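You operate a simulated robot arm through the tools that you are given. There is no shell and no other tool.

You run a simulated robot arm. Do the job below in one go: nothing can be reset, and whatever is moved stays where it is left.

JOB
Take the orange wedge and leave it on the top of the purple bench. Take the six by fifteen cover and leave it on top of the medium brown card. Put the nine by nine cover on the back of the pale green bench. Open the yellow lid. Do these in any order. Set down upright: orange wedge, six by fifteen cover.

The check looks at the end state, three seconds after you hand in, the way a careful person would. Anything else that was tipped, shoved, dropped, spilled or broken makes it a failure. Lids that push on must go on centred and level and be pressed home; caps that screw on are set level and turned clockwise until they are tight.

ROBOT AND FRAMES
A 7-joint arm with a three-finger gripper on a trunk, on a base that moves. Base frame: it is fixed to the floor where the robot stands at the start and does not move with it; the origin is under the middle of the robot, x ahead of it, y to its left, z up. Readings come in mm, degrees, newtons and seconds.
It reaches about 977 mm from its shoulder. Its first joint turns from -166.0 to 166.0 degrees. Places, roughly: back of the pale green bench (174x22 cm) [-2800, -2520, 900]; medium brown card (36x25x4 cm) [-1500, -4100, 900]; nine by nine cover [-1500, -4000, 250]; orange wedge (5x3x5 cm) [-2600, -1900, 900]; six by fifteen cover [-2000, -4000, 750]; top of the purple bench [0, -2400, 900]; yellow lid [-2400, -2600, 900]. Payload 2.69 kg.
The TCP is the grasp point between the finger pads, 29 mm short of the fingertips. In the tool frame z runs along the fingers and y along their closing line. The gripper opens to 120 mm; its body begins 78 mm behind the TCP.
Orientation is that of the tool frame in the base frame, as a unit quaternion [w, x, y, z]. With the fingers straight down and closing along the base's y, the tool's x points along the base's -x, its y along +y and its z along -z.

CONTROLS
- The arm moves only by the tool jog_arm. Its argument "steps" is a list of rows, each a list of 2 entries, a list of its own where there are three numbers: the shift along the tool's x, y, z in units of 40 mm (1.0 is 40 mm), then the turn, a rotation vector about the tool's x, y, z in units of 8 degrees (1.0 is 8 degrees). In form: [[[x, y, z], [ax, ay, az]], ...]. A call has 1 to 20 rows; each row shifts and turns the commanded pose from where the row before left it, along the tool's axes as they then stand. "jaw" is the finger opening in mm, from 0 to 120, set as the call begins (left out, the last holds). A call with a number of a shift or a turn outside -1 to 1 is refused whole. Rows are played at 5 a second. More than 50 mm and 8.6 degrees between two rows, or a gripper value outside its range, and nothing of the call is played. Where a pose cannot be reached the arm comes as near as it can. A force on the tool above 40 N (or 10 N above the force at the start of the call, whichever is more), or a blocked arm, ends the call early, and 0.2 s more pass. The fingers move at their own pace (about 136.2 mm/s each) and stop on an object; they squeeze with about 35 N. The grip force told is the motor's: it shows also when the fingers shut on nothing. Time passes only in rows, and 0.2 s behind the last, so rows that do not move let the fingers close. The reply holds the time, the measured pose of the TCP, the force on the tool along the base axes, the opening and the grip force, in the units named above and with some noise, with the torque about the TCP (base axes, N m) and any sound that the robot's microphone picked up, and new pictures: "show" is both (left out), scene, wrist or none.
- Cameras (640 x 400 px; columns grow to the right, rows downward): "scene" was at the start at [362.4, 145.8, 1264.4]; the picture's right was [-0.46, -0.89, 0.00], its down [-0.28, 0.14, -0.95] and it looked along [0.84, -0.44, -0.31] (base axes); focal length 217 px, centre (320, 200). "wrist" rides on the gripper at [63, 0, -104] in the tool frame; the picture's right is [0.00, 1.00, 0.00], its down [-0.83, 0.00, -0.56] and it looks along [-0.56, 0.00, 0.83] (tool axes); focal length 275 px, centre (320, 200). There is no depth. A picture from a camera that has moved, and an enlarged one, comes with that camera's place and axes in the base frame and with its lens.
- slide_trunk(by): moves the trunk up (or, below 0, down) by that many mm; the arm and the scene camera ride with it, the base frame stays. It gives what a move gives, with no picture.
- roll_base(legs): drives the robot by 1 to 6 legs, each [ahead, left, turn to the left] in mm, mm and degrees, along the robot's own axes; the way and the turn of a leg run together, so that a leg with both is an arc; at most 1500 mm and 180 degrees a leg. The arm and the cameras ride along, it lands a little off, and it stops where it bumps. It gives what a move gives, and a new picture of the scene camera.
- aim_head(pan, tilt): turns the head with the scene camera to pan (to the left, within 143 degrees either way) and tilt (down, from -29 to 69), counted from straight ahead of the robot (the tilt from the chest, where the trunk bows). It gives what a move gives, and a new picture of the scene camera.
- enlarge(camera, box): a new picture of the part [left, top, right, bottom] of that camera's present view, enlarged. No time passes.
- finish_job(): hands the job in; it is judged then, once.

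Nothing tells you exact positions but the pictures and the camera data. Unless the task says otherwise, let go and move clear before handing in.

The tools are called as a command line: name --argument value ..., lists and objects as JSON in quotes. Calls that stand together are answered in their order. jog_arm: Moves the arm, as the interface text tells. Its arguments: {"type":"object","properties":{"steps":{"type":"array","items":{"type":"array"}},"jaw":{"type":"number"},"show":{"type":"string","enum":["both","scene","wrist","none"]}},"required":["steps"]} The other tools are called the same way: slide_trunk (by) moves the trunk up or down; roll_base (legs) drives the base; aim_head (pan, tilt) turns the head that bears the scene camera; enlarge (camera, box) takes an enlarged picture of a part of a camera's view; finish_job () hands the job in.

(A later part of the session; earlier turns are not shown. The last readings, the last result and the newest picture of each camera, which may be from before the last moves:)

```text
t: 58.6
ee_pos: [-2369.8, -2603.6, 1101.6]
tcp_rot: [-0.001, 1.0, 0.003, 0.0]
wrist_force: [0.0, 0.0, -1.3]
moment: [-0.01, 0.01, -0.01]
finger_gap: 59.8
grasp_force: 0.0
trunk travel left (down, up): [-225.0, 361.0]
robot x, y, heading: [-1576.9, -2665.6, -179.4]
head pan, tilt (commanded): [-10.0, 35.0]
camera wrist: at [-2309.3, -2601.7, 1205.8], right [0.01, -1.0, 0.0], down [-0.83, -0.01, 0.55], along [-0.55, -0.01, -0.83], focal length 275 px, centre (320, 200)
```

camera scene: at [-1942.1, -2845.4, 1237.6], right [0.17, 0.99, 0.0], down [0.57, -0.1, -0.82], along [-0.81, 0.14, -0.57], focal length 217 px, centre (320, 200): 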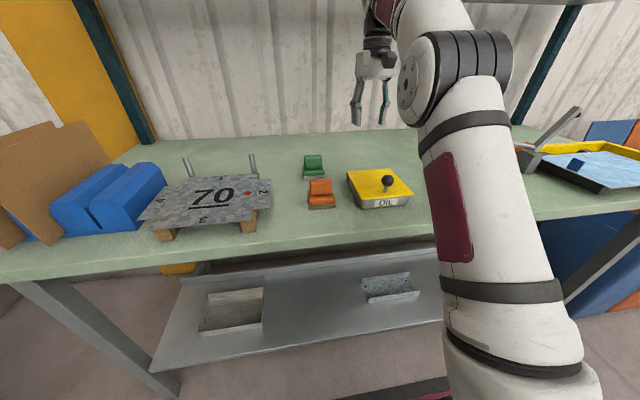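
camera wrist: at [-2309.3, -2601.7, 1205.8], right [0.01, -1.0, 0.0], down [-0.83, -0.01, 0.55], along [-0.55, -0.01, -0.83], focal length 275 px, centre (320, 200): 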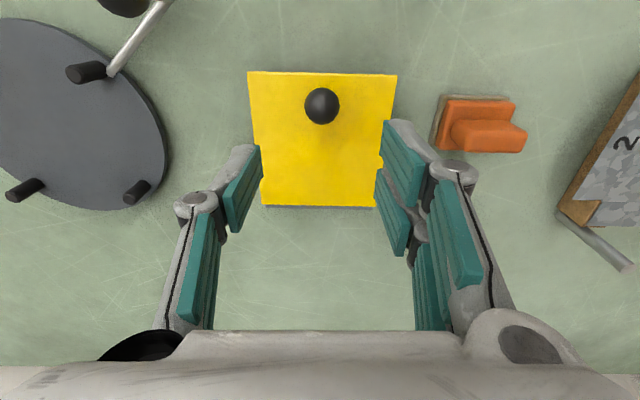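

The knob is where it was. I go down to z 992 and close on it with the fingertips.

jog_arm --steps '[[[0, 0.03, 0.9], [0, 0, 0]], [[0, 0, 0.9], [0, 0, 0]], [[0, 0, 0.92], [0, 0, 0]], [[0, 0, 0], [0, 0, 0]]]' --jaw 60 --show "none"

jog_arm --steps '[[[0, 0, 0], [0, 0, 0]], [[0, 0, 0], [0, 0, 0]], [[0, 0, 0], [0, 0, 0]], [[0, 0, 0], [0, 0, 0]]]' --jaw 0 --show "wrist"

```text
t: 59.6
ee_pos: [-2370.1, -2604.9, 992.8]
tcp_rot: [0.0, 1.0, 0.004, 0.001]
wrist_force: [-0.7, -0.3, -0.2]
moment: [-0.01, 0.0, -0.02]
finger_gap: 60.0
grasp_force: 0.1
trunk travel left (down, up): [-225.0, 361.0]
robot x, y, heading: [-1574.9, -2667.5, -179.5]
head pan, tilt (commanded): [-10.0, 35.0]
```

```text
t: 60.6
ee_pos: [-2371.8, -2604.8, 993.3]
tcp_rot: [-0.001, 1.0, 0.004, 0.001]
wrist_force: [1.1, 3.7, -0.3]
moment: [0.05, 0.07, -0.07]
finger_gap: 28.3
grasp_force: 45.1
trunk travel left (down, up): [-225.0, 361.0]
robot x, y, heading: [-1578.3, -2670.3, -179.8]
head pan, tilt (commanded): [-10.0, 35.0]
camera wrist: at [-2309.6, -2603.0, 1097.5], right [0.01, -1.0, 0.0], down [-0.83, -0.01, 0.55], along [-0.55, 0.0, -0.83], focal length 275 px, centre (320, 200)
```

wrist: 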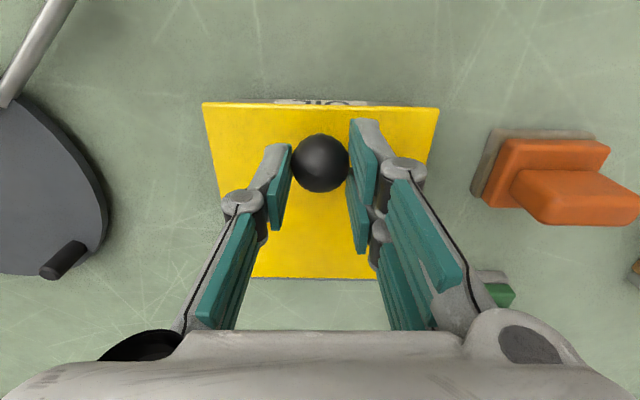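

Gripped again. I raise the lid along the refined arc, hand kept vertical, first 50 degrees.

jog_arm --steps '[[[-0.076, 0, -0.248], [0, 0, 0]], [[-0.098, 0, -0.24], [0, 0, 0]], [[-0.118, 0, -0.231], [0, 0, 0]], [[-0.138, 0, -0.22], [0, 0, 0]], [[-0.157, 0, -0.207], [0, 0, 0]], [[-0.174, 0, -0.193], [0, 0, 0]], [[-0.19, 0, -0.177], [0, 0, 0]], [[-0.205, 0, -0.159], [0, 0, 0]], [[-0.218, 0, -0.141], [0, 0, 0]], [[-0.229, 0, -0.122], [0, 0, 0]]]' --jaw 0

```text
t: 62.8
ee_pos: [-2432.7, -2603.9, 1072.6]
tcp_rot: [-0.001, 1.0, 0.003, 0.001]
wrist_force: [14.0, 13.0, 4.9]
moment: [0.3, -1.47, 0.05]
finger_gap: 29.1
grasp_force: 44.9
trunk travel left (down, up): [-225.0, 361.0]
robot x, y, heading: [-1575.9, -2663.6, -179.4]
head pan, tilt (commanded): [-10.0, 35.0]
camera scene: at [-1941.5, -2844.9, 1237.9], right [0.17, 0.99, 0.0], down [0.57, -0.1, -0.82], along [-0.81, 0.14, -0.57], focal length 217 px, centre (320, 200)
camera wrist: at [-2372.8, -2602.7, 1175.7], right [0.01, -1.0, 0.0], down [-0.83, -0.01, 0.56], along [-0.56, 0.0, -0.83], focal length 275 px, centre (320, 200)
```

scene: 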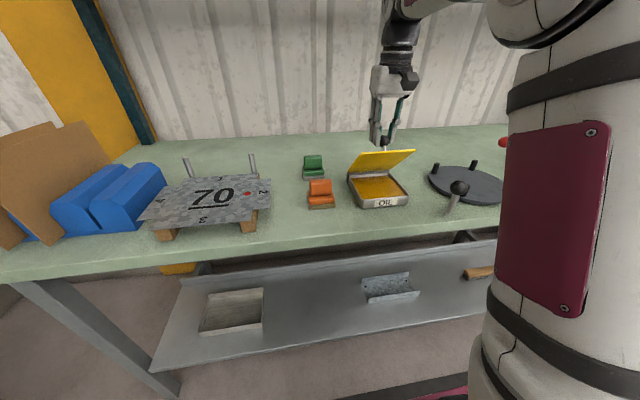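
wrist: 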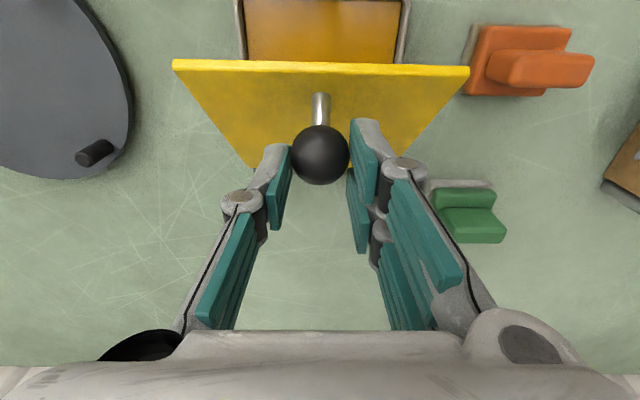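

Lid at 50 degrees, ball still well held. I continue in smaller batches.

jog_arm --steps '[[[-0.239, 0, -0.101], [0, 0, 0]], [[-0.247, 0, -0.08], [0, 0, 0]], [[-0.253, 0, -0.058], [0, 0, 0]]]' --jaw 0

```text
t: 63.6
ee_pos: [-2462.3, -2603.7, 1081.3]
tcp_rot: [0.0, 1.0, 0.003, 0.001]
wrist_force: [12.2, 18.7, 10.8]
moment: [0.41, -1.36, 0.15]
finger_gap: 29.0
grasp_force: 45.4
trunk travel left (down, up): [-225.0, 361.0]
robot x, y, heading: [-1577.5, -2666.0, -179.7]
head pan, tilt (commanded): [-10.0, 35.0]
camera scene: at [-1941.3, -2844.6, 1238.0], right [0.17, 0.99, 0.0], down [0.56, -0.1, -0.82], along [-0.81, 0.14, -0.57], focal length 217 px, centre (320, 200)
camera wrist: at [-2402.1, -2602.5, 1185.5], right [0.01, -1.0, 0.0], down [-0.83, -0.01, 0.56], along [-0.56, 0.0, -0.83], focal length 275 px, centre (320, 200)
```

scene: 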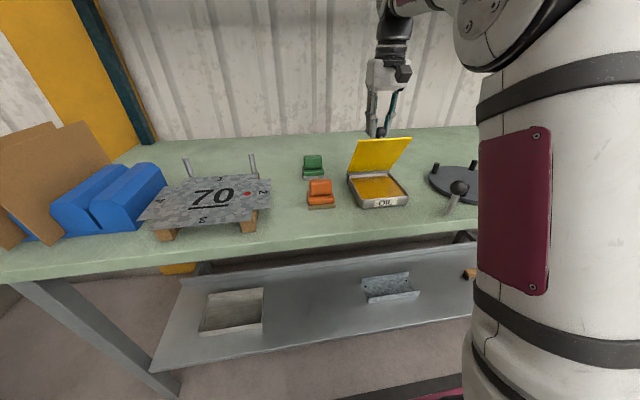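
wrist: 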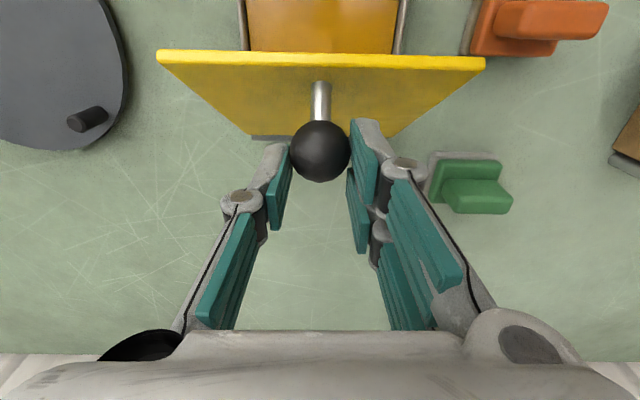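

The ball is creeping sideways along the pads, so before it slips I lower the lid back along the same arc; then I will regrip with the hand tilted toward me so it turns less relative to the lid.

jog_arm --steps '[[[0.253, 0, 0.058], [0, 0, 0]], [[0.247, 0, 0.08], [0, 0, 0]], [[0.239, 0, 0.101], [0, 0, 0]], [[0.229, 0, 0.122], [0, 0, 0]], [[0.218, 0, 0.141], [0, 0, 0]], [[0.205, 0, 0.159], [0, 0, 0]], [[0.19, 0, 0.177], [0, 0, 0]], [[0.174, 0, 0.193], [0, 0, 0]], [[0.157, 0, 0.207], [0, 0, 0]], [[0.138, 0, 0.22], [0, 0, 0]], [[0.118, 0, 0.231], [0, 0, 0]], [[0.098, 0, 0.22], [0, 0, 0]]]' --jaw 0

```text
t: 66.2
ee_pos: [-2373.8, -2604.0, 1004.4]
tcp_rot: [-0.001, 1.0, 0.004, 0.0]
wrist_force: [-10.6, 17.9, 4.0]
moment: [0.38, 1.37, 0.07]
finger_gap: 28.0
grasp_force: 45.0
trunk travel left (down, up): [-225.0, 361.0]
robot x, y, heading: [-1575.9, -2665.1, -179.6]
head pan, tilt (commanded): [-10.0, 35.0]
camera scene: at [-1942.3, -2844.8, 1237.6], right [0.17, 0.99, 0.0], down [0.57, -0.1, -0.82], along [-0.81, 0.14, -0.57], focal length 217 px, centre (320, 200)
camera wrist: at [-2312.5, -2602.9, 1108.5], right [0.01, -1.0, 0.0], down [-0.83, -0.01, 0.56], along [-0.56, -0.01, -0.83], focal length 275 px, centre (320, 200)
```

scene: 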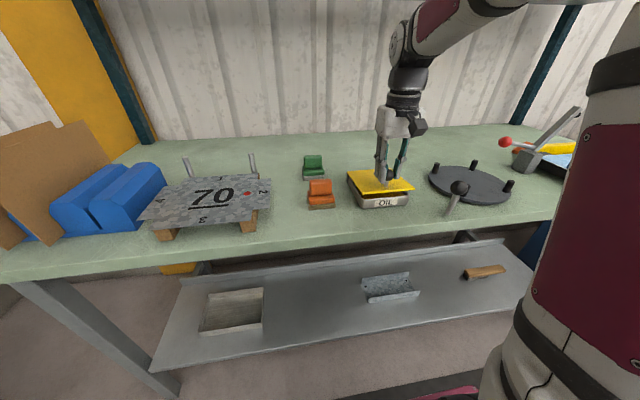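
wrist: 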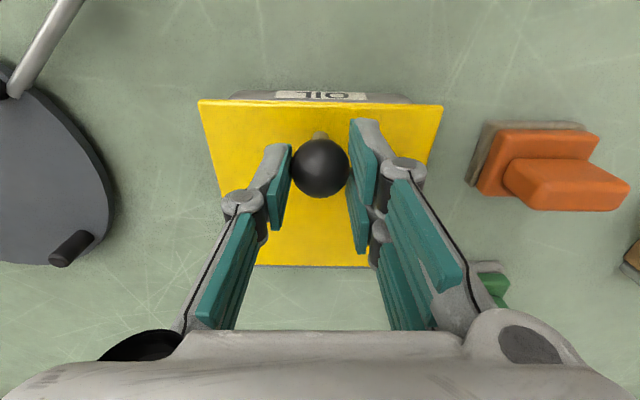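

jog_arm --steps '[[[0.04, 0, 0.25], [0, 0, 0]], [[0, 0, 0], [0, 0, 0]]]' --jaw 0 --show "none"

jog_arm --steps '[[[0, 0, 0], [0, 0, 0]], [[0, 0, 0], [0, 0, 0]], [[0, 0, -1], [0, 0, 0]], [[0, 0, -1], [0, 0, 0]], [[0, 0, -0.5], [0, 0, 0]]]' --jaw 60

```text
t: 66.8
ee_pos: [-2370.5, -2605.3, 993.4]
tcp_rot: [-0.001, 1.0, 0.003, 0.002]
wrist_force: [4.2, 13.8, 7.7]
moment: [0.24, 0.95, 0.04]
finger_gap: 28.4
grasp_force: 45.2
trunk travel left (down, up): [-225.0, 361.0]
robot x, y, heading: [-1574.8, -2664.4, -179.6]
head pan, tilt (commanded): [-10.0, 35.0]
```

```text
t: 68.0
ee_pos: [-2371.2, -2604.3, 1092.9]
tcp_rot: [-0.001, 1.0, 0.002, 0.001]
wrist_force: [1.0, 0.7, 0.6]
moment: [-0.01, -0.03, 0.0]
finger_gap: 60.3
grasp_force: 0.2
trunk travel left (down, up): [-225.0, 361.0]
robot x, y, heading: [-1573.0, -2666.7, -179.5]
head pan, tilt (commanded): [-10.0, 35.0]
camera scene: at [-1942.2, -2845.5, 1237.6], right [0.17, 0.99, 0.0], down [0.57, -0.1, -0.82], along [-0.81, 0.14, -0.57], focal length 217 px, centre (320, 200)
camera wrist: at [-2310.1, -2603.5, 1198.1], right [0.01, -1.0, 0.0], down [-0.83, -0.01, 0.55], along [-0.55, -0.01, -0.83], focal length 275 px, centre (320, 200)
```

scene: 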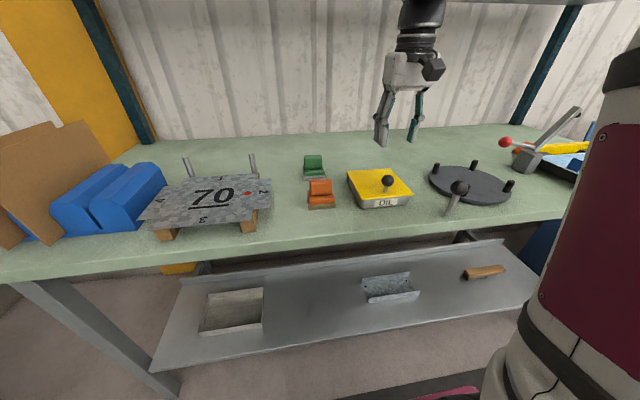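
wrist: 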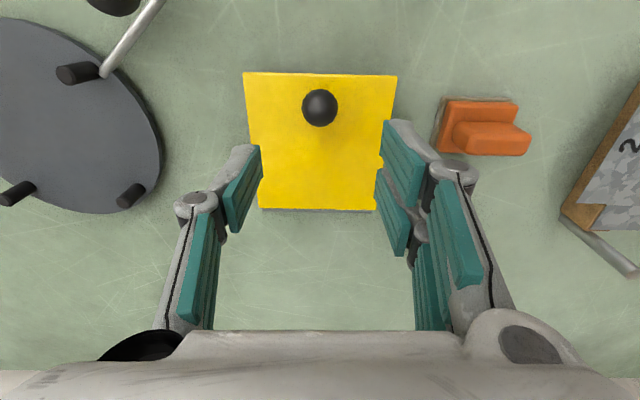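

The box is unmoved and the lid shut. Now I tilt the hand by about 48 degrees so its fingers point forward and down.

jog_arm --steps '[[[0.8, 0, 0], [0, -1, 0]], [[0.5, 0, -0.3], [0, -1, 0]], [[0.5, 0, -0.3], [0, -1, 0]], [[0, 0, -0.3], [0, -1, 0]], [[0, 0, 0], [0, -1, 0]], [[0, 0, 0], [0, -1, 0]], [[0, 0, 0], [0, 0, 0]]]' --jaw 60

```text
t: 69.6
ee_pos: [-2290.5, -2604.9, 1120.4]
tcp_rot: [0.0, 0.913, 0.003, -0.407]
wrist_force: [-0.3, -0.3, -0.1]
moment: [0.01, -0.02, -0.02]
finger_gap: 60.2
grasp_force: 0.1
trunk travel left (down, up): [-225.0, 361.0]
robot x, y, heading: [-1577.3, -2668.8, -179.6]
head pan, tilt (commanded): [-10.0, 35.0]
camera scene: at [-1942.1, -2845.5, 1237.6], right [0.17, 0.99, 0.0], down [0.57, -0.1, -0.82], along [-0.81, 0.14, -0.57], focal length 217 px, centre (320, 200)
camera wrist: at [-2172.9, -2602.4, 1143.0], right [0.01, -1.0, -0.01], down [-0.14, -0.01, 0.99], along [-0.99, -0.01, -0.14], focal length 275 px, centre (320, 200)
```

scene: 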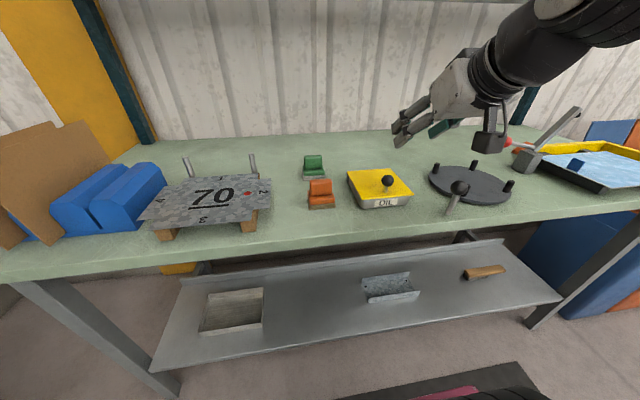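
wrist: 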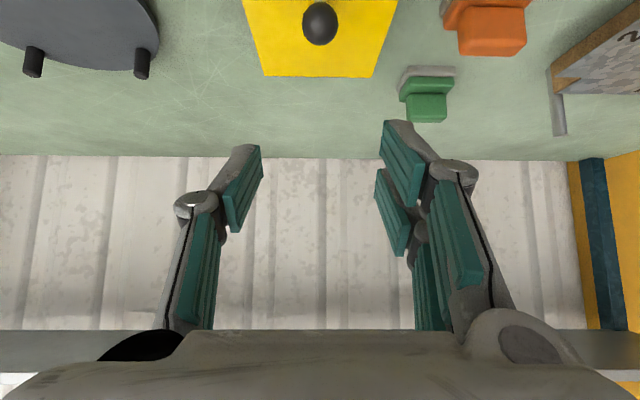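

I now line up with the knob along the tilted finger axis and advance to it.

jog_arm --steps '[[[0.7, -0.03, 0], [0, 0, 0]], [[0.67, 0, 0], [0, 0, 0]], [[0, 0, 0.9], [0, 0, 0]], [[0, 0, 0.9], [0, 0, 0]], [[0, 0, 0], [0, 0, 0]]]' --jaw 60

```text
t: 70.8
ee_pos: [-2307.7, -2604.0, 1031.1]
tcp_rot: [0.0, 0.914, 0.003, -0.406]
wrist_force: [0.5, -0.2, 0.4]
moment: [0.0, -0.02, -0.03]
finger_gap: 59.9
grasp_force: 0.0
trunk travel left (down, up): [-225.0, 361.0]
robot x, y, heading: [-1576.8, -2665.7, -179.6]
head pan, tilt (commanded): [-10.0, 35.0]
camera scene: at [-1942.0, -2845.5, 1237.6], right [0.17, 0.99, 0.0], down [0.57, -0.1, -0.82], along [-0.81, 0.14, -0.57], focal length 217 px, centre (320, 200)
camera wrist: at [-2189.7, -2601.4, 1054.1], right [0.01, -1.0, -0.01], down [-0.14, -0.01, 0.99], along [-0.99, -0.01, -0.14], focal length 275 px, centre (320, 200)
```

scene: 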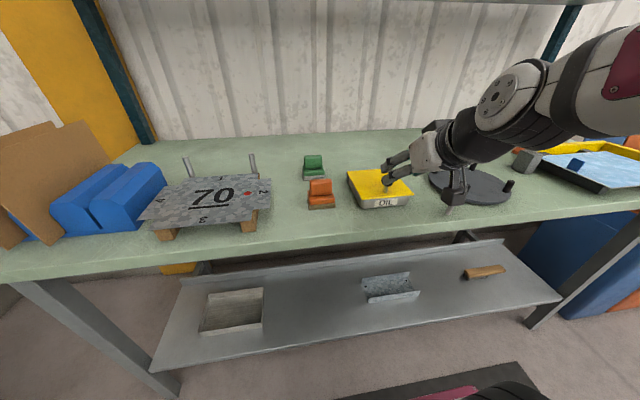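
wrist: 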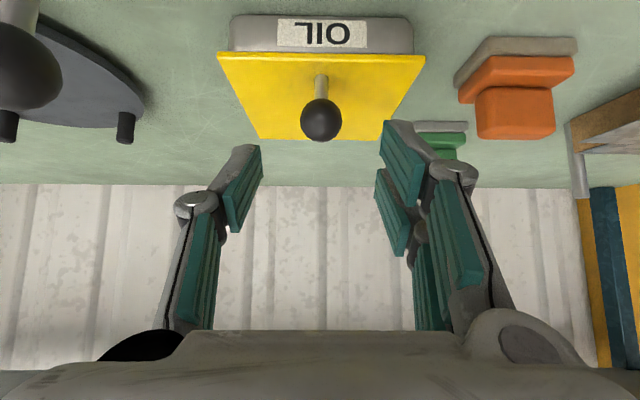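

The knob is in line with the fingers. I advance the last 65 mm and grip.

jog_arm --steps '[[[0, 0, 0.8], [0, 0, 0]], [[0, 0, 0.8], [0, 0, 0]], [[0, 0, 0], [0, 0, 0]]]' --jaw 60 --show "wrist"

jog_arm --steps '[[[0, 0, 0], [0, 0, 0]], [[0, 0, 0], [0, 0, 0]], [[0, 0, 0], [0, 0, 0]], [[0, 0, 0], [0, 0, 0]]]' --jaw 0

```text
t: 71.6
ee_pos: [-2355.4, -2604.0, 989.3]
tcp_rot: [0.0, 0.913, 0.003, -0.407]
wrist_force: [0.7, 0.4, 0.0]
moment: [0.01, -0.03, -0.02]
finger_gap: 60.1
grasp_force: 0.1
trunk travel left (down, up): [-225.0, 361.0]
robot x, y, heading: [-1576.6, -2669.3, -179.6]
head pan, tilt (commanded): [-10.0, 35.0]
camera wrist: at [-2237.7, -2601.2, 1011.4], right [0.01, -1.0, -0.01], down [-0.14, -0.01, 0.99], along [-0.99, -0.01, -0.14], focal length 275 px, centre (320, 200)
```

wrist: 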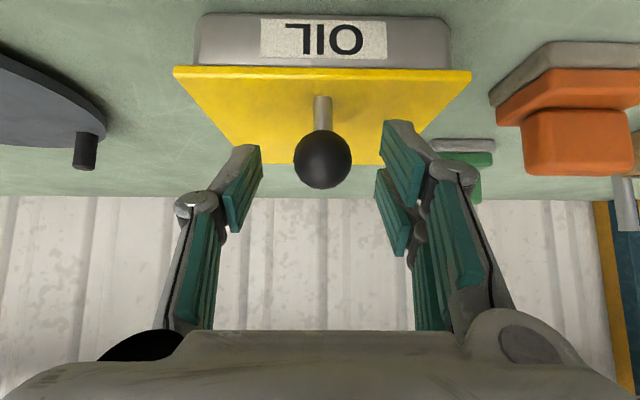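

```text
t: 72.6
ee_pos: [-2354.6, -2605.2, 987.8]
tcp_rot: [0.001, 0.914, 0.004, -0.405]
wrist_force: [-1.1, -11.7, 0.0]
moment: [-0.23, 0.05, 0.16]
finger_gap: 28.9
grasp_force: 45.2
trunk travel left (down, up): [-225.0, 361.0]
robot x, y, heading: [-1576.4, -2668.7, -179.5]
head pan, tilt (commanded): [-10.0, 35.0]
camera scene: at [-1942.1, -2846.0, 1237.5], right [0.17, 0.99, 0.0], down [0.57, -0.1, -0.82], along [-0.81, 0.14, -0.57], focal length 217 px, centre (320, 200)
camera wrist: at [-2237.6, -2602.2, 1011.5], right [0.01, -1.0, -0.01], down [-0.14, -0.01, 0.99], along [-0.99, -0.01, -0.14], focal length 275 px, centre (320, 200)
```

scene: 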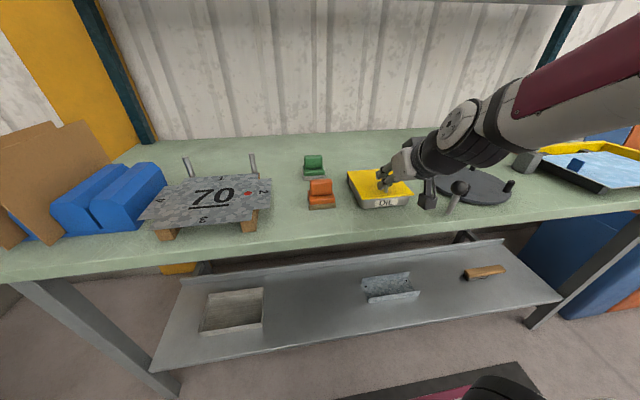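
wrist: 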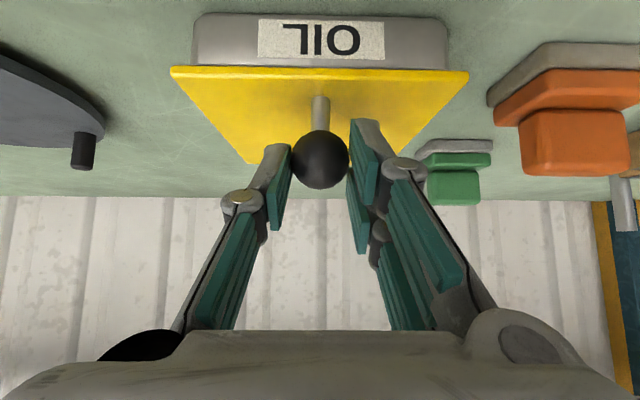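

The ball is held at the fingertips with the hand tilted. I raise the lid 30 degrees while turning the hand with it.

jog_arm --steps '[[[-0.256, 0.015, -0.109], [0, 0.325, 0]], [[-0.26, 0, -0.099], [0, 0.325, 0]], [[-0.264, 0, -0.089], [0, 0.325, 0]], [[-0.2675, 0, -0.079], [0, 0.325, 0]], [[-0.2705, 0, -0.068], [0, 0.325, 0]], [[-0.273, 0, -0.058], [0, 0.325, 0]]]' --jaw 0

```text
t: 74.0
ee_pos: [-2389.3, -2605.2, 1045.7]
tcp_rot: [0.0, 0.961, 0.003, -0.278]
wrist_force: [8.6, -5.3, -5.7]
moment: [-0.16, -1.34, 0.01]
finger_gap: 28.9
grasp_force: 45.1
trunk travel left (down, up): [-225.0, 361.0]
robot x, y, heading: [-1581.1, -2667.3, -179.4]
head pan, tilt (commanded): [-10.0, 35.0]
camera scene: at [-1941.9, -2845.6, 1237.6], right [0.17, 0.99, 0.0], down [0.57, -0.1, -0.82], along [-0.81, 0.14, -0.57], focal length 217 px, centre (320, 200)
camera wrist: at [-2282.2, -2602.4, 1099.9], right [0.01, -1.0, 0.0], down [-0.41, -0.01, 0.91], along [-0.91, -0.01, -0.41], focal length 275 px, centre (320, 200)
```

scene: 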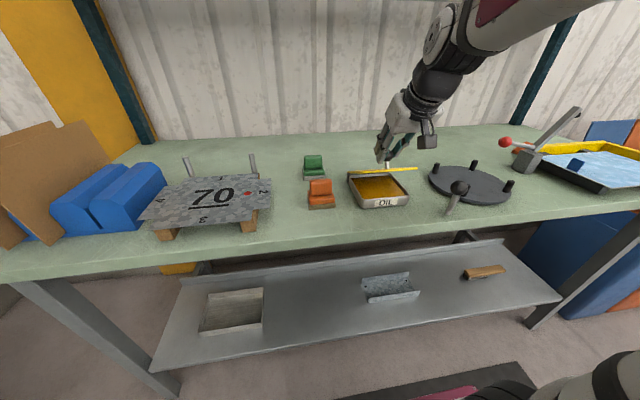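
wrist: 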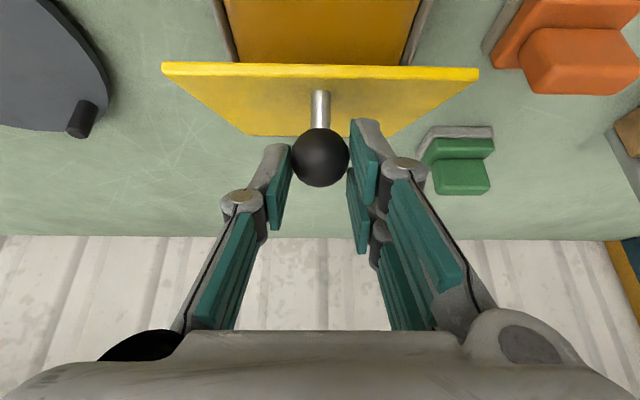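

Good: the ball stays in place. I continue to about 65 degrees.

jog_arm --steps '[[[-0.275, 0, -0.047], [0, 0.35, 0]], [[-0.277, 0, -0.037], [0, 0.35, 0]], [[-0.278, 0, -0.026], [0, 0.35, 0]], [[-0.2795, 0, -0.015], [0, 0.35, 0]], [[-0.2795, 0, -0.004], [0, 0.35, 0]], [[-0.28, 0, 0.007], [0, 0.35, 0]], [[-0.279, 0, 0.0175], [0, 0.35, 0]]]' --jaw 0

```text
t: 75.6
ee_pos: [-2456.1, -2604.7, 1083.4]
tcp_rot: [-0.001, 0.994, 0.003, -0.113]
wrist_force: [11.1, 5.4, 20.6]
moment: [0.2, -0.74, 0.05]
finger_gap: 28.6
grasp_force: 45.1
trunk travel left (down, up): [-225.0, 361.0]
robot x, y, heading: [-1576.4, -2665.5, -179.7]
head pan, tilt (commanded): [-10.0, 35.0]
camera scene: at [-1941.0, -2845.2, 1238.1], right [0.17, 0.99, 0.0], down [0.56, -0.1, -0.82], along [-0.81, 0.14, -0.57], focal length 217 px, centre (320, 200)
camera wrist: at [-2374.5, -2602.2, 1170.3], right [0.01, -1.0, 0.0], down [-0.68, -0.01, 0.73], along [-0.73, -0.01, -0.68], focal length 275 px, centre (320, 200)
```

scene: 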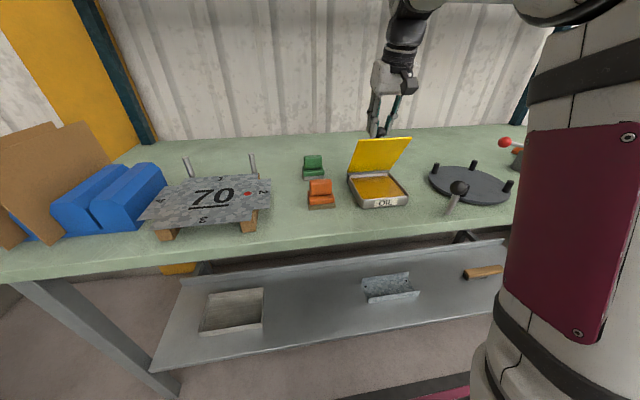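
wrist: 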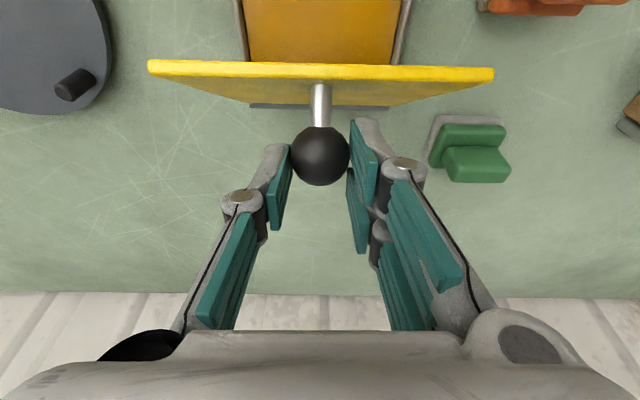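

At about 63 degrees with the ball still centred. I go on toward vertical, easing upward a little.

jog_arm --steps '[[[-0.278, 0, -0.005], [0, 0.35, 0]], [[-0.277, 0, 0.015], [0, 0.35, 0]], [[-0.275, 0, 0.035], [0, 0.35, 0]], [[-0.273, 0, 0.05], [0, 0.35, 0]]]' --jaw 0

```text
t: 76.6
ee_pos: [-2500.9, -2604.3, 1084.0]
tcp_rot: [-0.002, 1.0, 0.003, -0.016]
wrist_force: [1.7, 13.3, 25.6]
moment: [0.34, -0.46, 0.09]
finger_gap: 29.1
grasp_force: 44.7
trunk travel left (down, up): [-225.0, 361.0]
robot x, y, heading: [-1579.3, -2662.2, -179.6]
head pan, tilt (commanded): [-10.0, 35.0]
camera scene: at [-1941.2, -2844.9, 1238.0], right [0.17, 0.99, 0.0], down [0.56, -0.1, -0.82], along [-0.81, 0.14, -0.57], focal length 217 px, centre (320, 200)
camera wrist: at [-2436.9, -2602.1, 1187.0], right [0.01, -1.0, 0.0], down [-0.81, -0.01, 0.58], along [-0.58, 0.0, -0.81], focal length 275 px, centre (320, 200)
```

scene: 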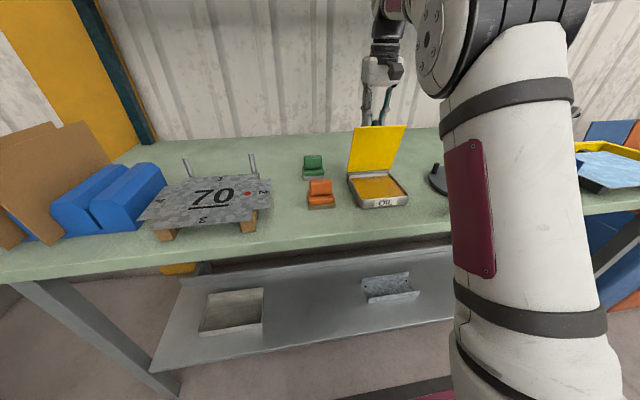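
wrist: 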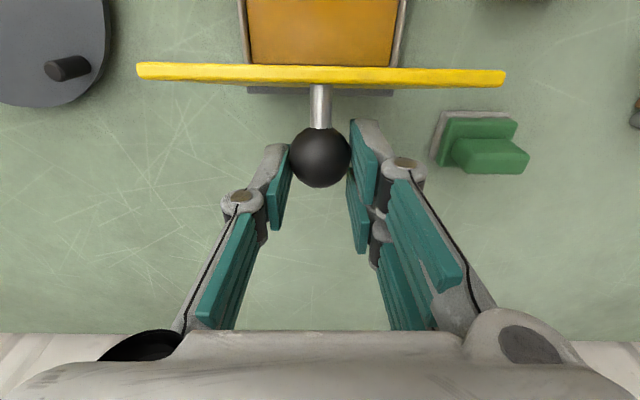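

The lid is near vertical and the force has dropped. I push on past vertical in small steps.

jog_arm --steps '[[[-0.279, -0.01, 0.0], [0, 0.25, 0]], [[-0.275, -0.01, 0.06], [0, 0.25, 0]], [[-0.267, -0.01, 0.075], [0, 0.25, 0]]]' --jaw 0

```text
t: 77.4
ee_pos: [-2533.5, -2603.5, 1077.8]
tcp_rot: [0.0, 0.999, 0.004, 0.039]
wrist_force: [1.4, 17.5, 12.4]
moment: [0.26, -0.71, 0.16]
finger_gap: 28.6
grasp_force: 44.6
trunk travel left (down, up): [-225.0, 361.0]
robot x, y, heading: [-1580.8, -2668.6, -179.5]
head pan, tilt (commanded): [-10.0, 35.0]
camera scene: at [-1941.7, -2844.8, 1237.8], right [0.17, 0.99, 0.0], down [0.57, -0.1, -0.82], along [-0.81, 0.14, -0.57], focal length 217 px, centre (320, 200)
camera wrist: at [-2481.8, -2601.6, 1186.1], right [0.01, -1.0, 0.0], down [-0.87, -0.01, 0.49], along [-0.49, 0.0, -0.87], focal length 275 px, centre (320, 200)
```

scene: 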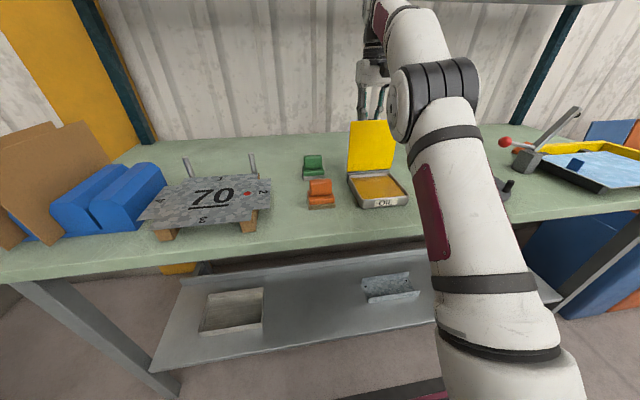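
wrist: 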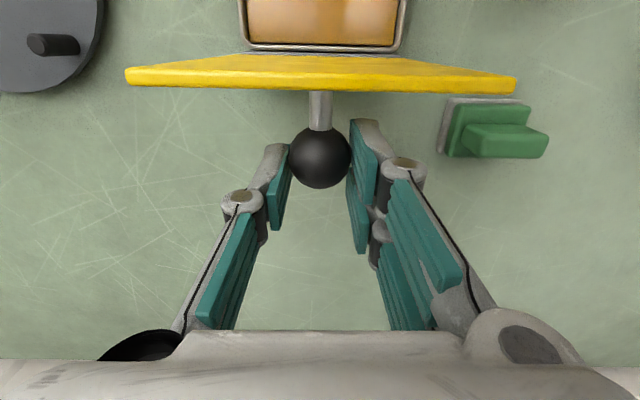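

Past vertical now (about 98 degrees). I go a bit farther, watching for the stop.

jog_arm --steps '[[[-0.25, -0.015, 0.09], [0, 0.1, 0]], [[-0.24, -0.015, 0.11], [0, 0.1, 0]]]' --jaw 0 --show "wrist"

```text
t: 78.1
ee_pos: [-2541.9, -2603.1, 1073.3]
tcp_rot: [-0.002, 0.999, 0.002, 0.041]
wrist_force: [2.2, 2.4, 6.0]
moment: [0.06, -0.7, 0.03]
finger_gap: 28.3
grasp_force: 45.1
out of reach, approached as far as the arm can: row 1, 2
trunk travel left (down, up): [-225.0, 361.0]
robot x, y, heading: [-1574.7, -2666.2, -179.5]
head pan, tilt (commanded): [-10.0, 35.0]
stopped in row 2: the force on the tool passed its limit at 41 N (the readings are from after the stop); the commanded pose is now the measured one
camera wrist: at [-2489.5, -2602.0, 1182.8], right [0.01, -1.0, 0.0], down [-0.87, -0.01, 0.49], along [-0.49, 0.0, -0.87], focal length 275 px, centre (320, 200)
```

wrist: 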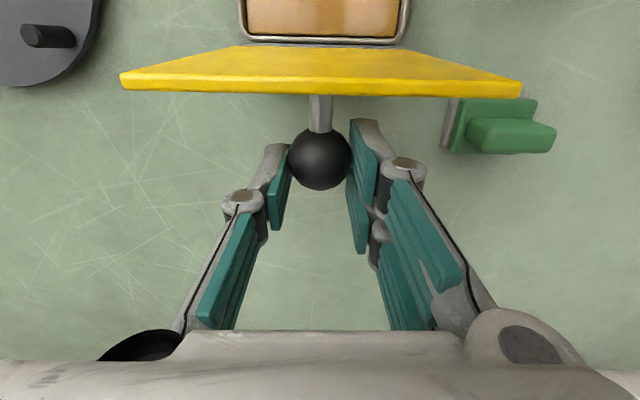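

The lid leans back about 102 degrees. I release the knob and lift the hand straight up.

jog_arm --steps '[[[0, 0, 0], [0, 0, 0]], [[0, 0, 0], [0, 0, 0]]]' --jaw 50 --show "both"

```text
t: 78.7
ee_pos: [-2542.4, -2604.4, 1073.4]
tcp_rot: [-0.002, 0.999, 0.002, 0.042]
wrist_force: [0.7, -0.2, -0.2]
moment: [0.02, 0.02, 0.0]
finger_gap: 50.0
grasp_force: 0.1
trunk travel left (down, up): [-225.0, 361.0]
robot x, y, heading: [-1571.2, -2666.9, -179.3]
head pan, tilt (commanded): [-10.0, 35.0]
camera scene: at [-1942.3, -2845.4, 1237.6], right [0.17, 0.99, 0.0], down [0.57, -0.1, -0.82], along [-0.81, 0.14, -0.57], focal length 217 px, centre (320, 200)
camera wrist: at [-2490.3, -2602.5, 1181.9], right [0.01, -1.0, 0.0], down [-0.87, -0.01, 0.49], along [-0.49, 0.0, -0.87], focal length 275 px, centre (320, 200)
```

scene: 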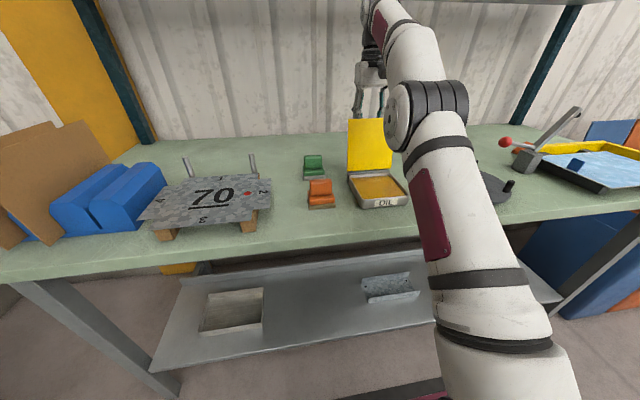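
wrist: 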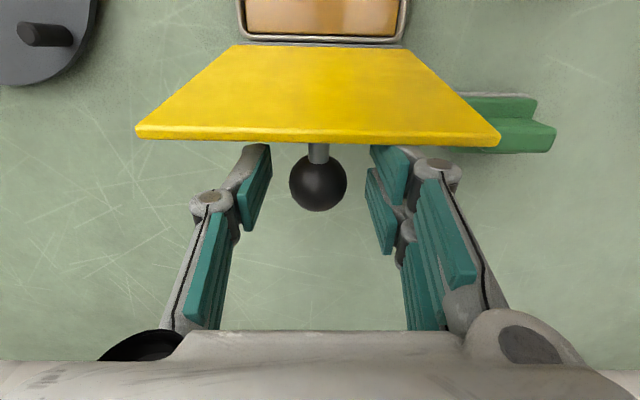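

The lid rests back and the knob is free between the open fingers. I withdraw upward along the finger axis.

jog_arm --steps '[[[0, 0, -0.4], [0, 0, 0]], [[0, 0, -0.5], [0, 0, 0]], [[0, 0, -0.6], [0, -0.2, 0]], [[0, 0, -0.8], [0, -0.2, 0]], [[0, 0, -0.8], [0, -0.2, 0]]]' --jaw 50

```text
t: 79.9
ee_pos: [-2524.4, -2606.6, 1128.1]
tcp_rot: [-0.002, 1.0, 0.004, 0.004]
wrist_force: [0.1, 0.0, -0.4]
moment: [-0.01, -0.01, -0.03]
finger_gap: 50.1
grasp_force: 0.0
out of reach, approached as far as the arm can: row 1, 2, 3, 4, 5
trunk travel left (down, up): [-225.0, 361.0]
robot x, y, heading: [-1576.3, -2667.1, -179.8]
head pan, tilt (commanded): [-10.0, 35.0]
camera scene: at [-1942.4, -2845.4, 1237.5], right [0.17, 0.99, 0.0], down [0.57, -0.1, -0.82], along [-0.81, 0.14, -0.57], focal length 217 px, centre (320, 200)
camera wrist: at [-2463.1, -2605.3, 1232.0], right [0.01, -1.0, 0.0], down [-0.84, -0.01, 0.55], along [-0.55, 0.0, -0.84], focal length 275 px, centre (320, 200)
```

scene: 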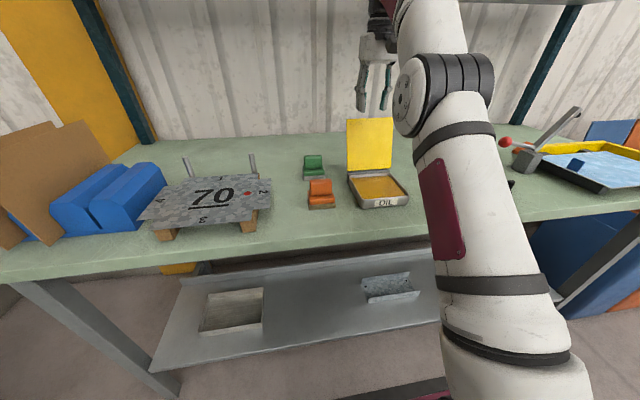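
wrist: 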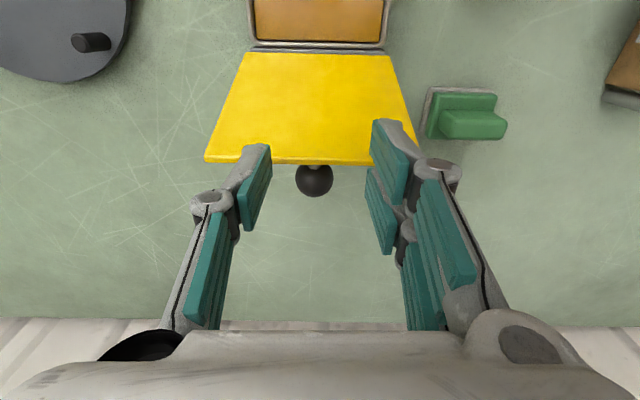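

The lid stays open on its own. I lift and pull back clear of it.

jog_arm --steps '[[[0, 0, -0.5], [0, 0, 0]], [[0.1, 0, -0.7], [0, 0, 0]], [[0.5, 0, -0.7], [0, 0, 0]], [[0.9, 0, -0.5], [0, 0, 0]], [[1, 0, 0], [0, 0, 0]], [[1, 0, 0], [0, 0, 0]], [[1, 0, 0], [0, 0, 0]], [[1, 0, 0], [0, 0, 0]], [[1, 0, 0], [0, 0, 0]], [[1, 0, 0], [0, 0, 0]]]' --jaw 60

enlarge --camera "scene" --box '[260, 100, 460, 225]'

```text
t: 82.1
ee_pos: [-2223.7, -2605.7, 1177.9]
tcp_rot: [-0.002, 1.0, 0.004, 0.0]
wrist_force: [-0.8, 0.4, 0.8]
moment: [-0.01, -0.05, 0.07]
finger_gap: 60.1
grasp_force: 0.1
out of reach, approached as far as the arm can: row 1, 2, 3
trunk travel left (down, up): [-225.0, 361.0]
robot x, y, heading: [-1573.3, -2665.2, -179.5]
head pan, tilt (commanded): [-10.0, 35.0]
camera scene: at [-1942.6, -2845.4, 1237.5], right [0.17, 0.99, 0.0], down [0.57, -0.1, -0.82], along [-0.81, 0.14, -0.57], focal length 217 px, centre (320, 200)
camera wrist: at [-2162.9, -2604.1, 1280.8], right [0.01, -1.0, 0.0], down [-0.83, -0.01, 0.56], along [-0.56, 0.0, -0.83], focal length 275 px, centre (320, 200)
```

scene: 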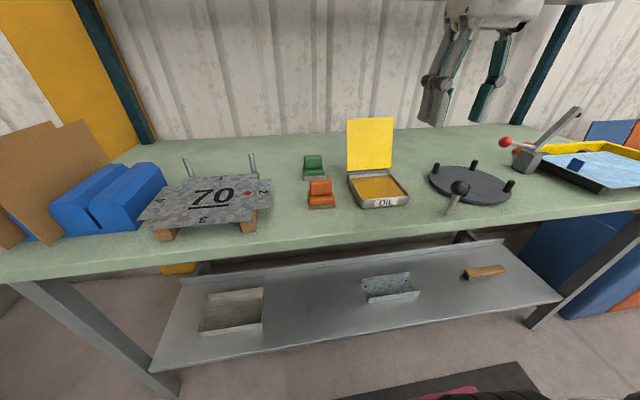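
wrist: 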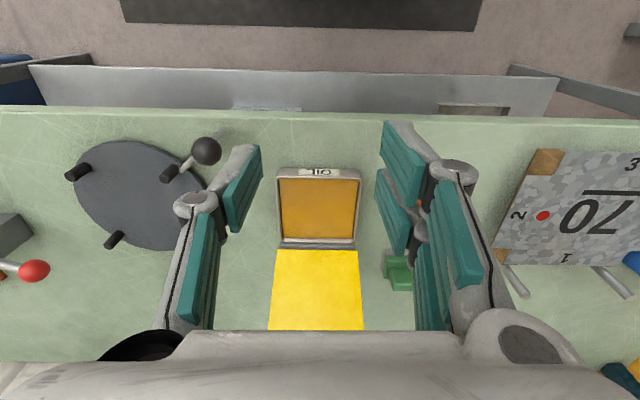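

```text
3.20 times, centred on (360, 162) of scene
camera zoom: at [-1942.6, -2845.4, 1237.5], right [0.17, 0.99, 0.0], down [0.57, -0.1, -0.82], along [-0.81, 0.14, -0.57], focal length 696 px, centre (192, 320)
```

zoom: 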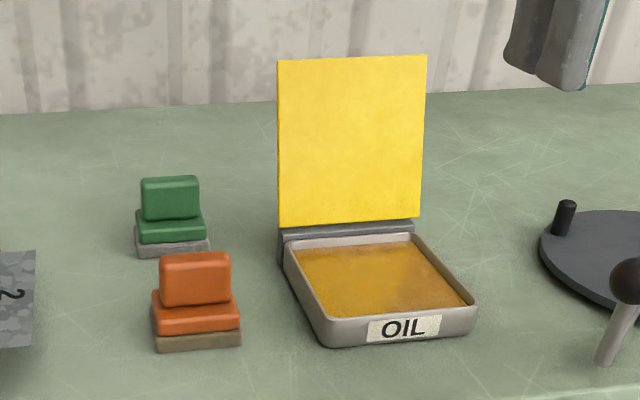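

The yellow lid stands open by itself and nothing else moved. Next is the orange wedge: I draw the arm in and drive right along the bench.

jog_arm --steps '[[[1, 0, -0.5], [0, 0, 0]], [[1, 0, -0.5], [0, 0, 0]], [[1, 0, 0], [0, 0, 0]]]' --jaw 80 --show "none"

roll_base --legs '[[0, -700, 0]]'

aim_head --pan -5 --tilt 30

```text
t: 82.9
ee_pos: [-2104.0, -2604.1, 1216.5]
tcp_rot: [-0.002, 1.0, 0.003, 0.0]
wrist_force: [-0.8, -0.8, 0.4]
moment: [0.02, -0.04, 0.01]
finger_gap: 80.2
grasp_force: 0.1
trunk travel left (down, up): [-225.0, 361.0]
robot x, y, heading: [-1578.8, -2667.3, -179.8]
head pan, tilt (commanded): [-10.0, 35.0]
```

```text
t: 86.8
ee_pos: [-2111.1, -1906.3, 1217.9]
tcp_rot: [-0.001, 1.0, 0.005, -0.001]
wrist_force: [-1.1, -0.2, 0.1]
moment: [0.02, 0.01, -0.01]
finger_gap: 80.2
grasp_force: 0.1
trunk travel left (down, up): [-225.0, 361.0]
robot x, y, heading: [-1584.2, -1962.5, -179.2]
head pan, tilt (commanded): [-10.0, 35.0]
camera scene: at [-1948.5, -2145.4, 1237.6], right [0.16, 0.99, 0.0], down [0.57, -0.09, -0.82], along [-0.81, 0.13, -0.57], focal length 217 px, centre (320, 200)
```

scene: 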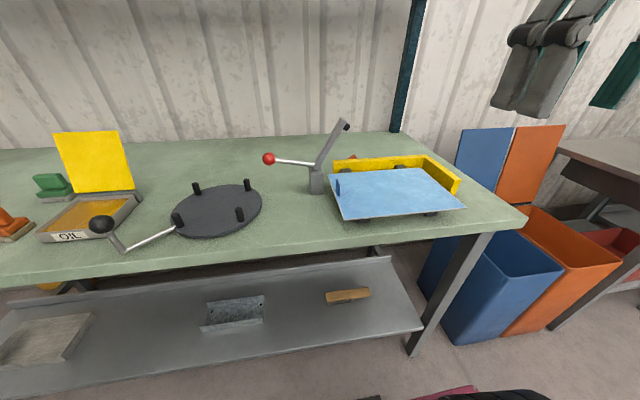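

```text
t: 87.4
ee_pos: [-2110.7, -1906.7, 1217.0]
tcp_rot: [-0.002, 1.0, 0.007, 0.0]
wrist_force: [-0.5, -0.5, -0.2]
moment: [-0.02, 0.0, -0.02]
finger_gap: 80.0
grasp_force: 0.1
trunk travel left (down, up): [-225.0, 361.0]
robot x, y, heading: [-1580.4, -1965.0, -179.2]
head pan, tilt (commanded): [-5.0, 30.0]
camera scene: at [-1951.8, -2152.8, 1245.4], right [0.07, 1.0, 0.0], down [0.5, -0.04, -0.87], along [-0.86, 0.06, -0.5], focal length 217 px, centre (320, 200)
```

scene: 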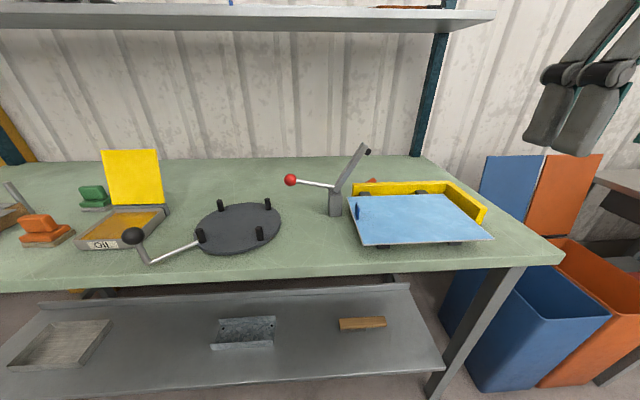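

enlarge --camera "scene" --box '[310, 130, 510, 255]'

slide_trunk --by 300

aim_head --pan -15 --tilt 45

```text
3.20 times, centred on (410, 192) of scene
camera zoom: at [-1951.8, -2152.8, 1245.4], right [0.07, 1.0, 0.0], down [0.5, -0.04, -0.87], along [-0.86, 0.06, -0.5], focal length 696 px, centre (32, 224)
```

zoom: 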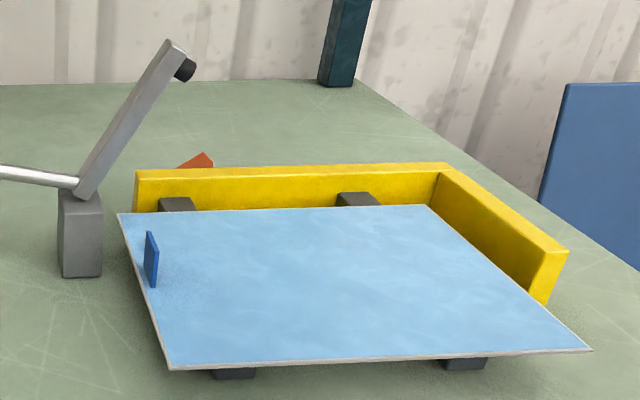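

```text
t: 90.4
ee_pos: [-2112.1, -1906.7, 1517.0]
tcp_rot: [-0.002, 1.0, 0.007, -0.001]
wrist_force: [-0.9, -0.1, 0.9]
moment: [0.01, 0.0, 0.0]
finger_gap: 80.1
grasp_force: 0.0
trunk travel left (down, up): [-525.0, 61.0]
robot x, y, heading: [-1581.9, -1961.1, -179.5]
head pan, tilt (commanded): [-5.0, 30.0]
```

```text
t: 91.2
ee_pos: [-2111.8, -1906.0, 1518.4]
tcp_rot: [-0.002, 1.0, 0.006, -0.001]
wrist_force: [-0.1, 0.0, -0.2]
moment: [0.04, -0.03, 0.02]
finger_gap: 80.1
grasp_force: 0.0
trunk travel left (down, up): [-525.0, 61.0]
robot x, y, heading: [-1585.7, -1964.2, -179.2]
head pan, tilt (commanded): [-15.0, 45.0]
camera scene: at [-1760.3, -2137.0, 1522.9], right [0.24, 0.97, 0.0], down [0.69, -0.17, -0.71], along [-0.69, 0.17, -0.71], focal length 217 px, centre (320, 200)
```

scene: 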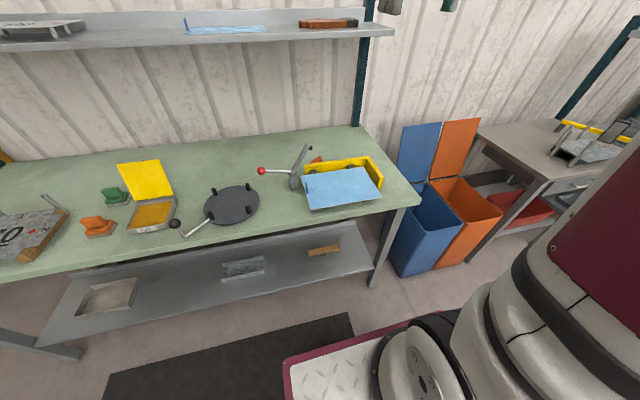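

enlarge --camera "scene" --box '[240, 130, 420, 242]'

```text
3.56 times, centred on (330, 186) of scene
camera zoom: at [-1760.3, -2137.0, 1522.9], right [0.24, 0.97, 0.0], down [0.69, -0.17, -0.71], along [-0.69, 0.17, -0.71], focal length 773 px, centre (284, 250)
```

zoom: 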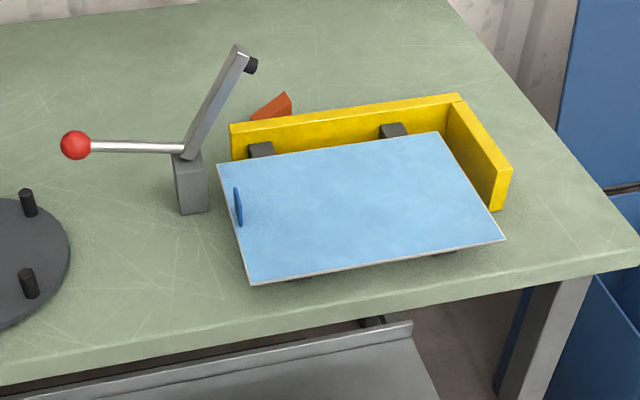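

The wedge stands just behind the yellow fence, apex near (-2599, -1926, 947), with its slope running along y and its 3 cm thickness along x. I lower the trunk again, drive closer and look from above with the wrist camera.

slide_trunk --by -300

roll_base --legs '[[150, 30, 0]]'

jog_arm --steps '[[[-1, 0, 0], [0, 0, 0]], [[-1, 0, 0], [0, 0, 0]], [[-1, 0, 0], [0, 0, 0]], [[-1, 0, 0], [0, 0, 0]], [[-1, 0, 0], [0, 0, 0]], [[0, 0, 0], [0, 0, 0]]]' --jaw 80

```text
t: 94.2
ee_pos: [-2111.4, -1906.2, 1218.1]
tcp_rot: [-0.002, 1.0, 0.006, -0.001]
wrist_force: [0.2, -0.9, -1.3]
moment: [-0.03, -0.02, 0.02]
finger_gap: 80.2
grasp_force: 0.1
trunk travel left (down, up): [-225.0, 361.0]
robot x, y, heading: [-1585.0, -1962.0, -179.2]
head pan, tilt (commanded): [-15.0, 45.0]
```

```text
t: 95.6
ee_pos: [-2261.5, -1939.0, 1217.6]
tcp_rot: [-0.002, 1.0, 0.008, 0.0]
wrist_force: [0.2, -0.1, 0.3]
moment: [0.03, 0.03, -0.03]
finger_gap: 80.0
grasp_force: 0.0
trunk travel left (down, up): [-225.0, 361.0]
robot x, y, heading: [-1736.1, -1996.9, -179.1]
head pan, tilt (commanded): [-15.0, 45.0]
camera scene: at [-2090.7, -2172.6, 1222.8], right [0.24, 0.97, 0.0], down [0.69, -0.17, -0.71], along [-0.69, 0.17, -0.71], focal length 217 px, centre (320, 200)
```

scene: 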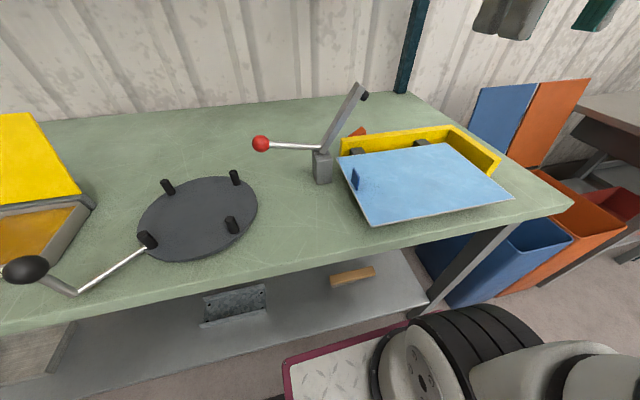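

```text
t: 97.0
ee_pos: [-2462.4, -1942.1, 1218.4]
tcp_rot: [-0.002, 1.0, 0.008, -0.001]
wrist_force: [0.5, 0.4, 0.7]
moment: [-0.02, 0.01, -0.01]
finger_gap: 80.0
grasp_force: 0.1
trunk travel left (down, up): [-225.0, 361.0]
robot x, y, heading: [-1730.2, -1995.2, -179.3]
head pan, tilt (commanded): [-15.0, 45.0]
camera scene: at [-2090.6, -2172.6, 1222.8], right [0.24, 0.97, 0.0], down [0.69, -0.17, -0.71], along [-0.69, 0.17, -0.71], focal length 217 px, centre (320, 200)
camera wrist: at [-2401.3, -1940.4, 1322.3], right [0.02, -1.0, 0.0], down [-0.83, -0.02, 0.56], along [-0.56, -0.01, -0.83], focal length 275 px, centre (320, 200)
```

scene: 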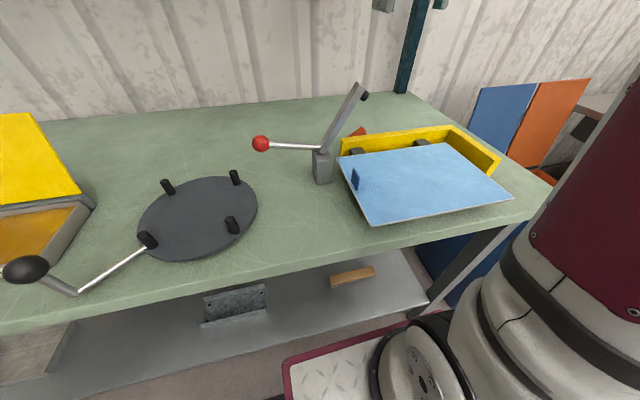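
wrist: 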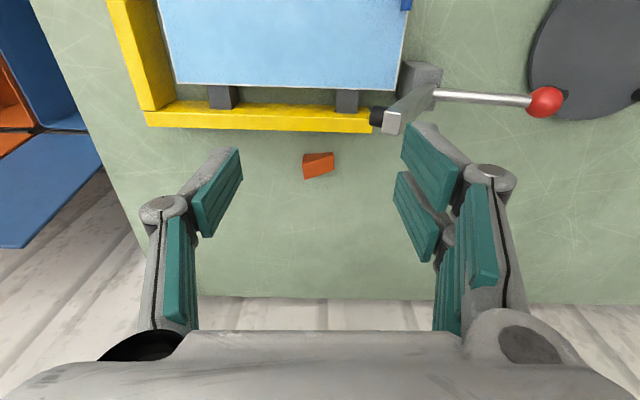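

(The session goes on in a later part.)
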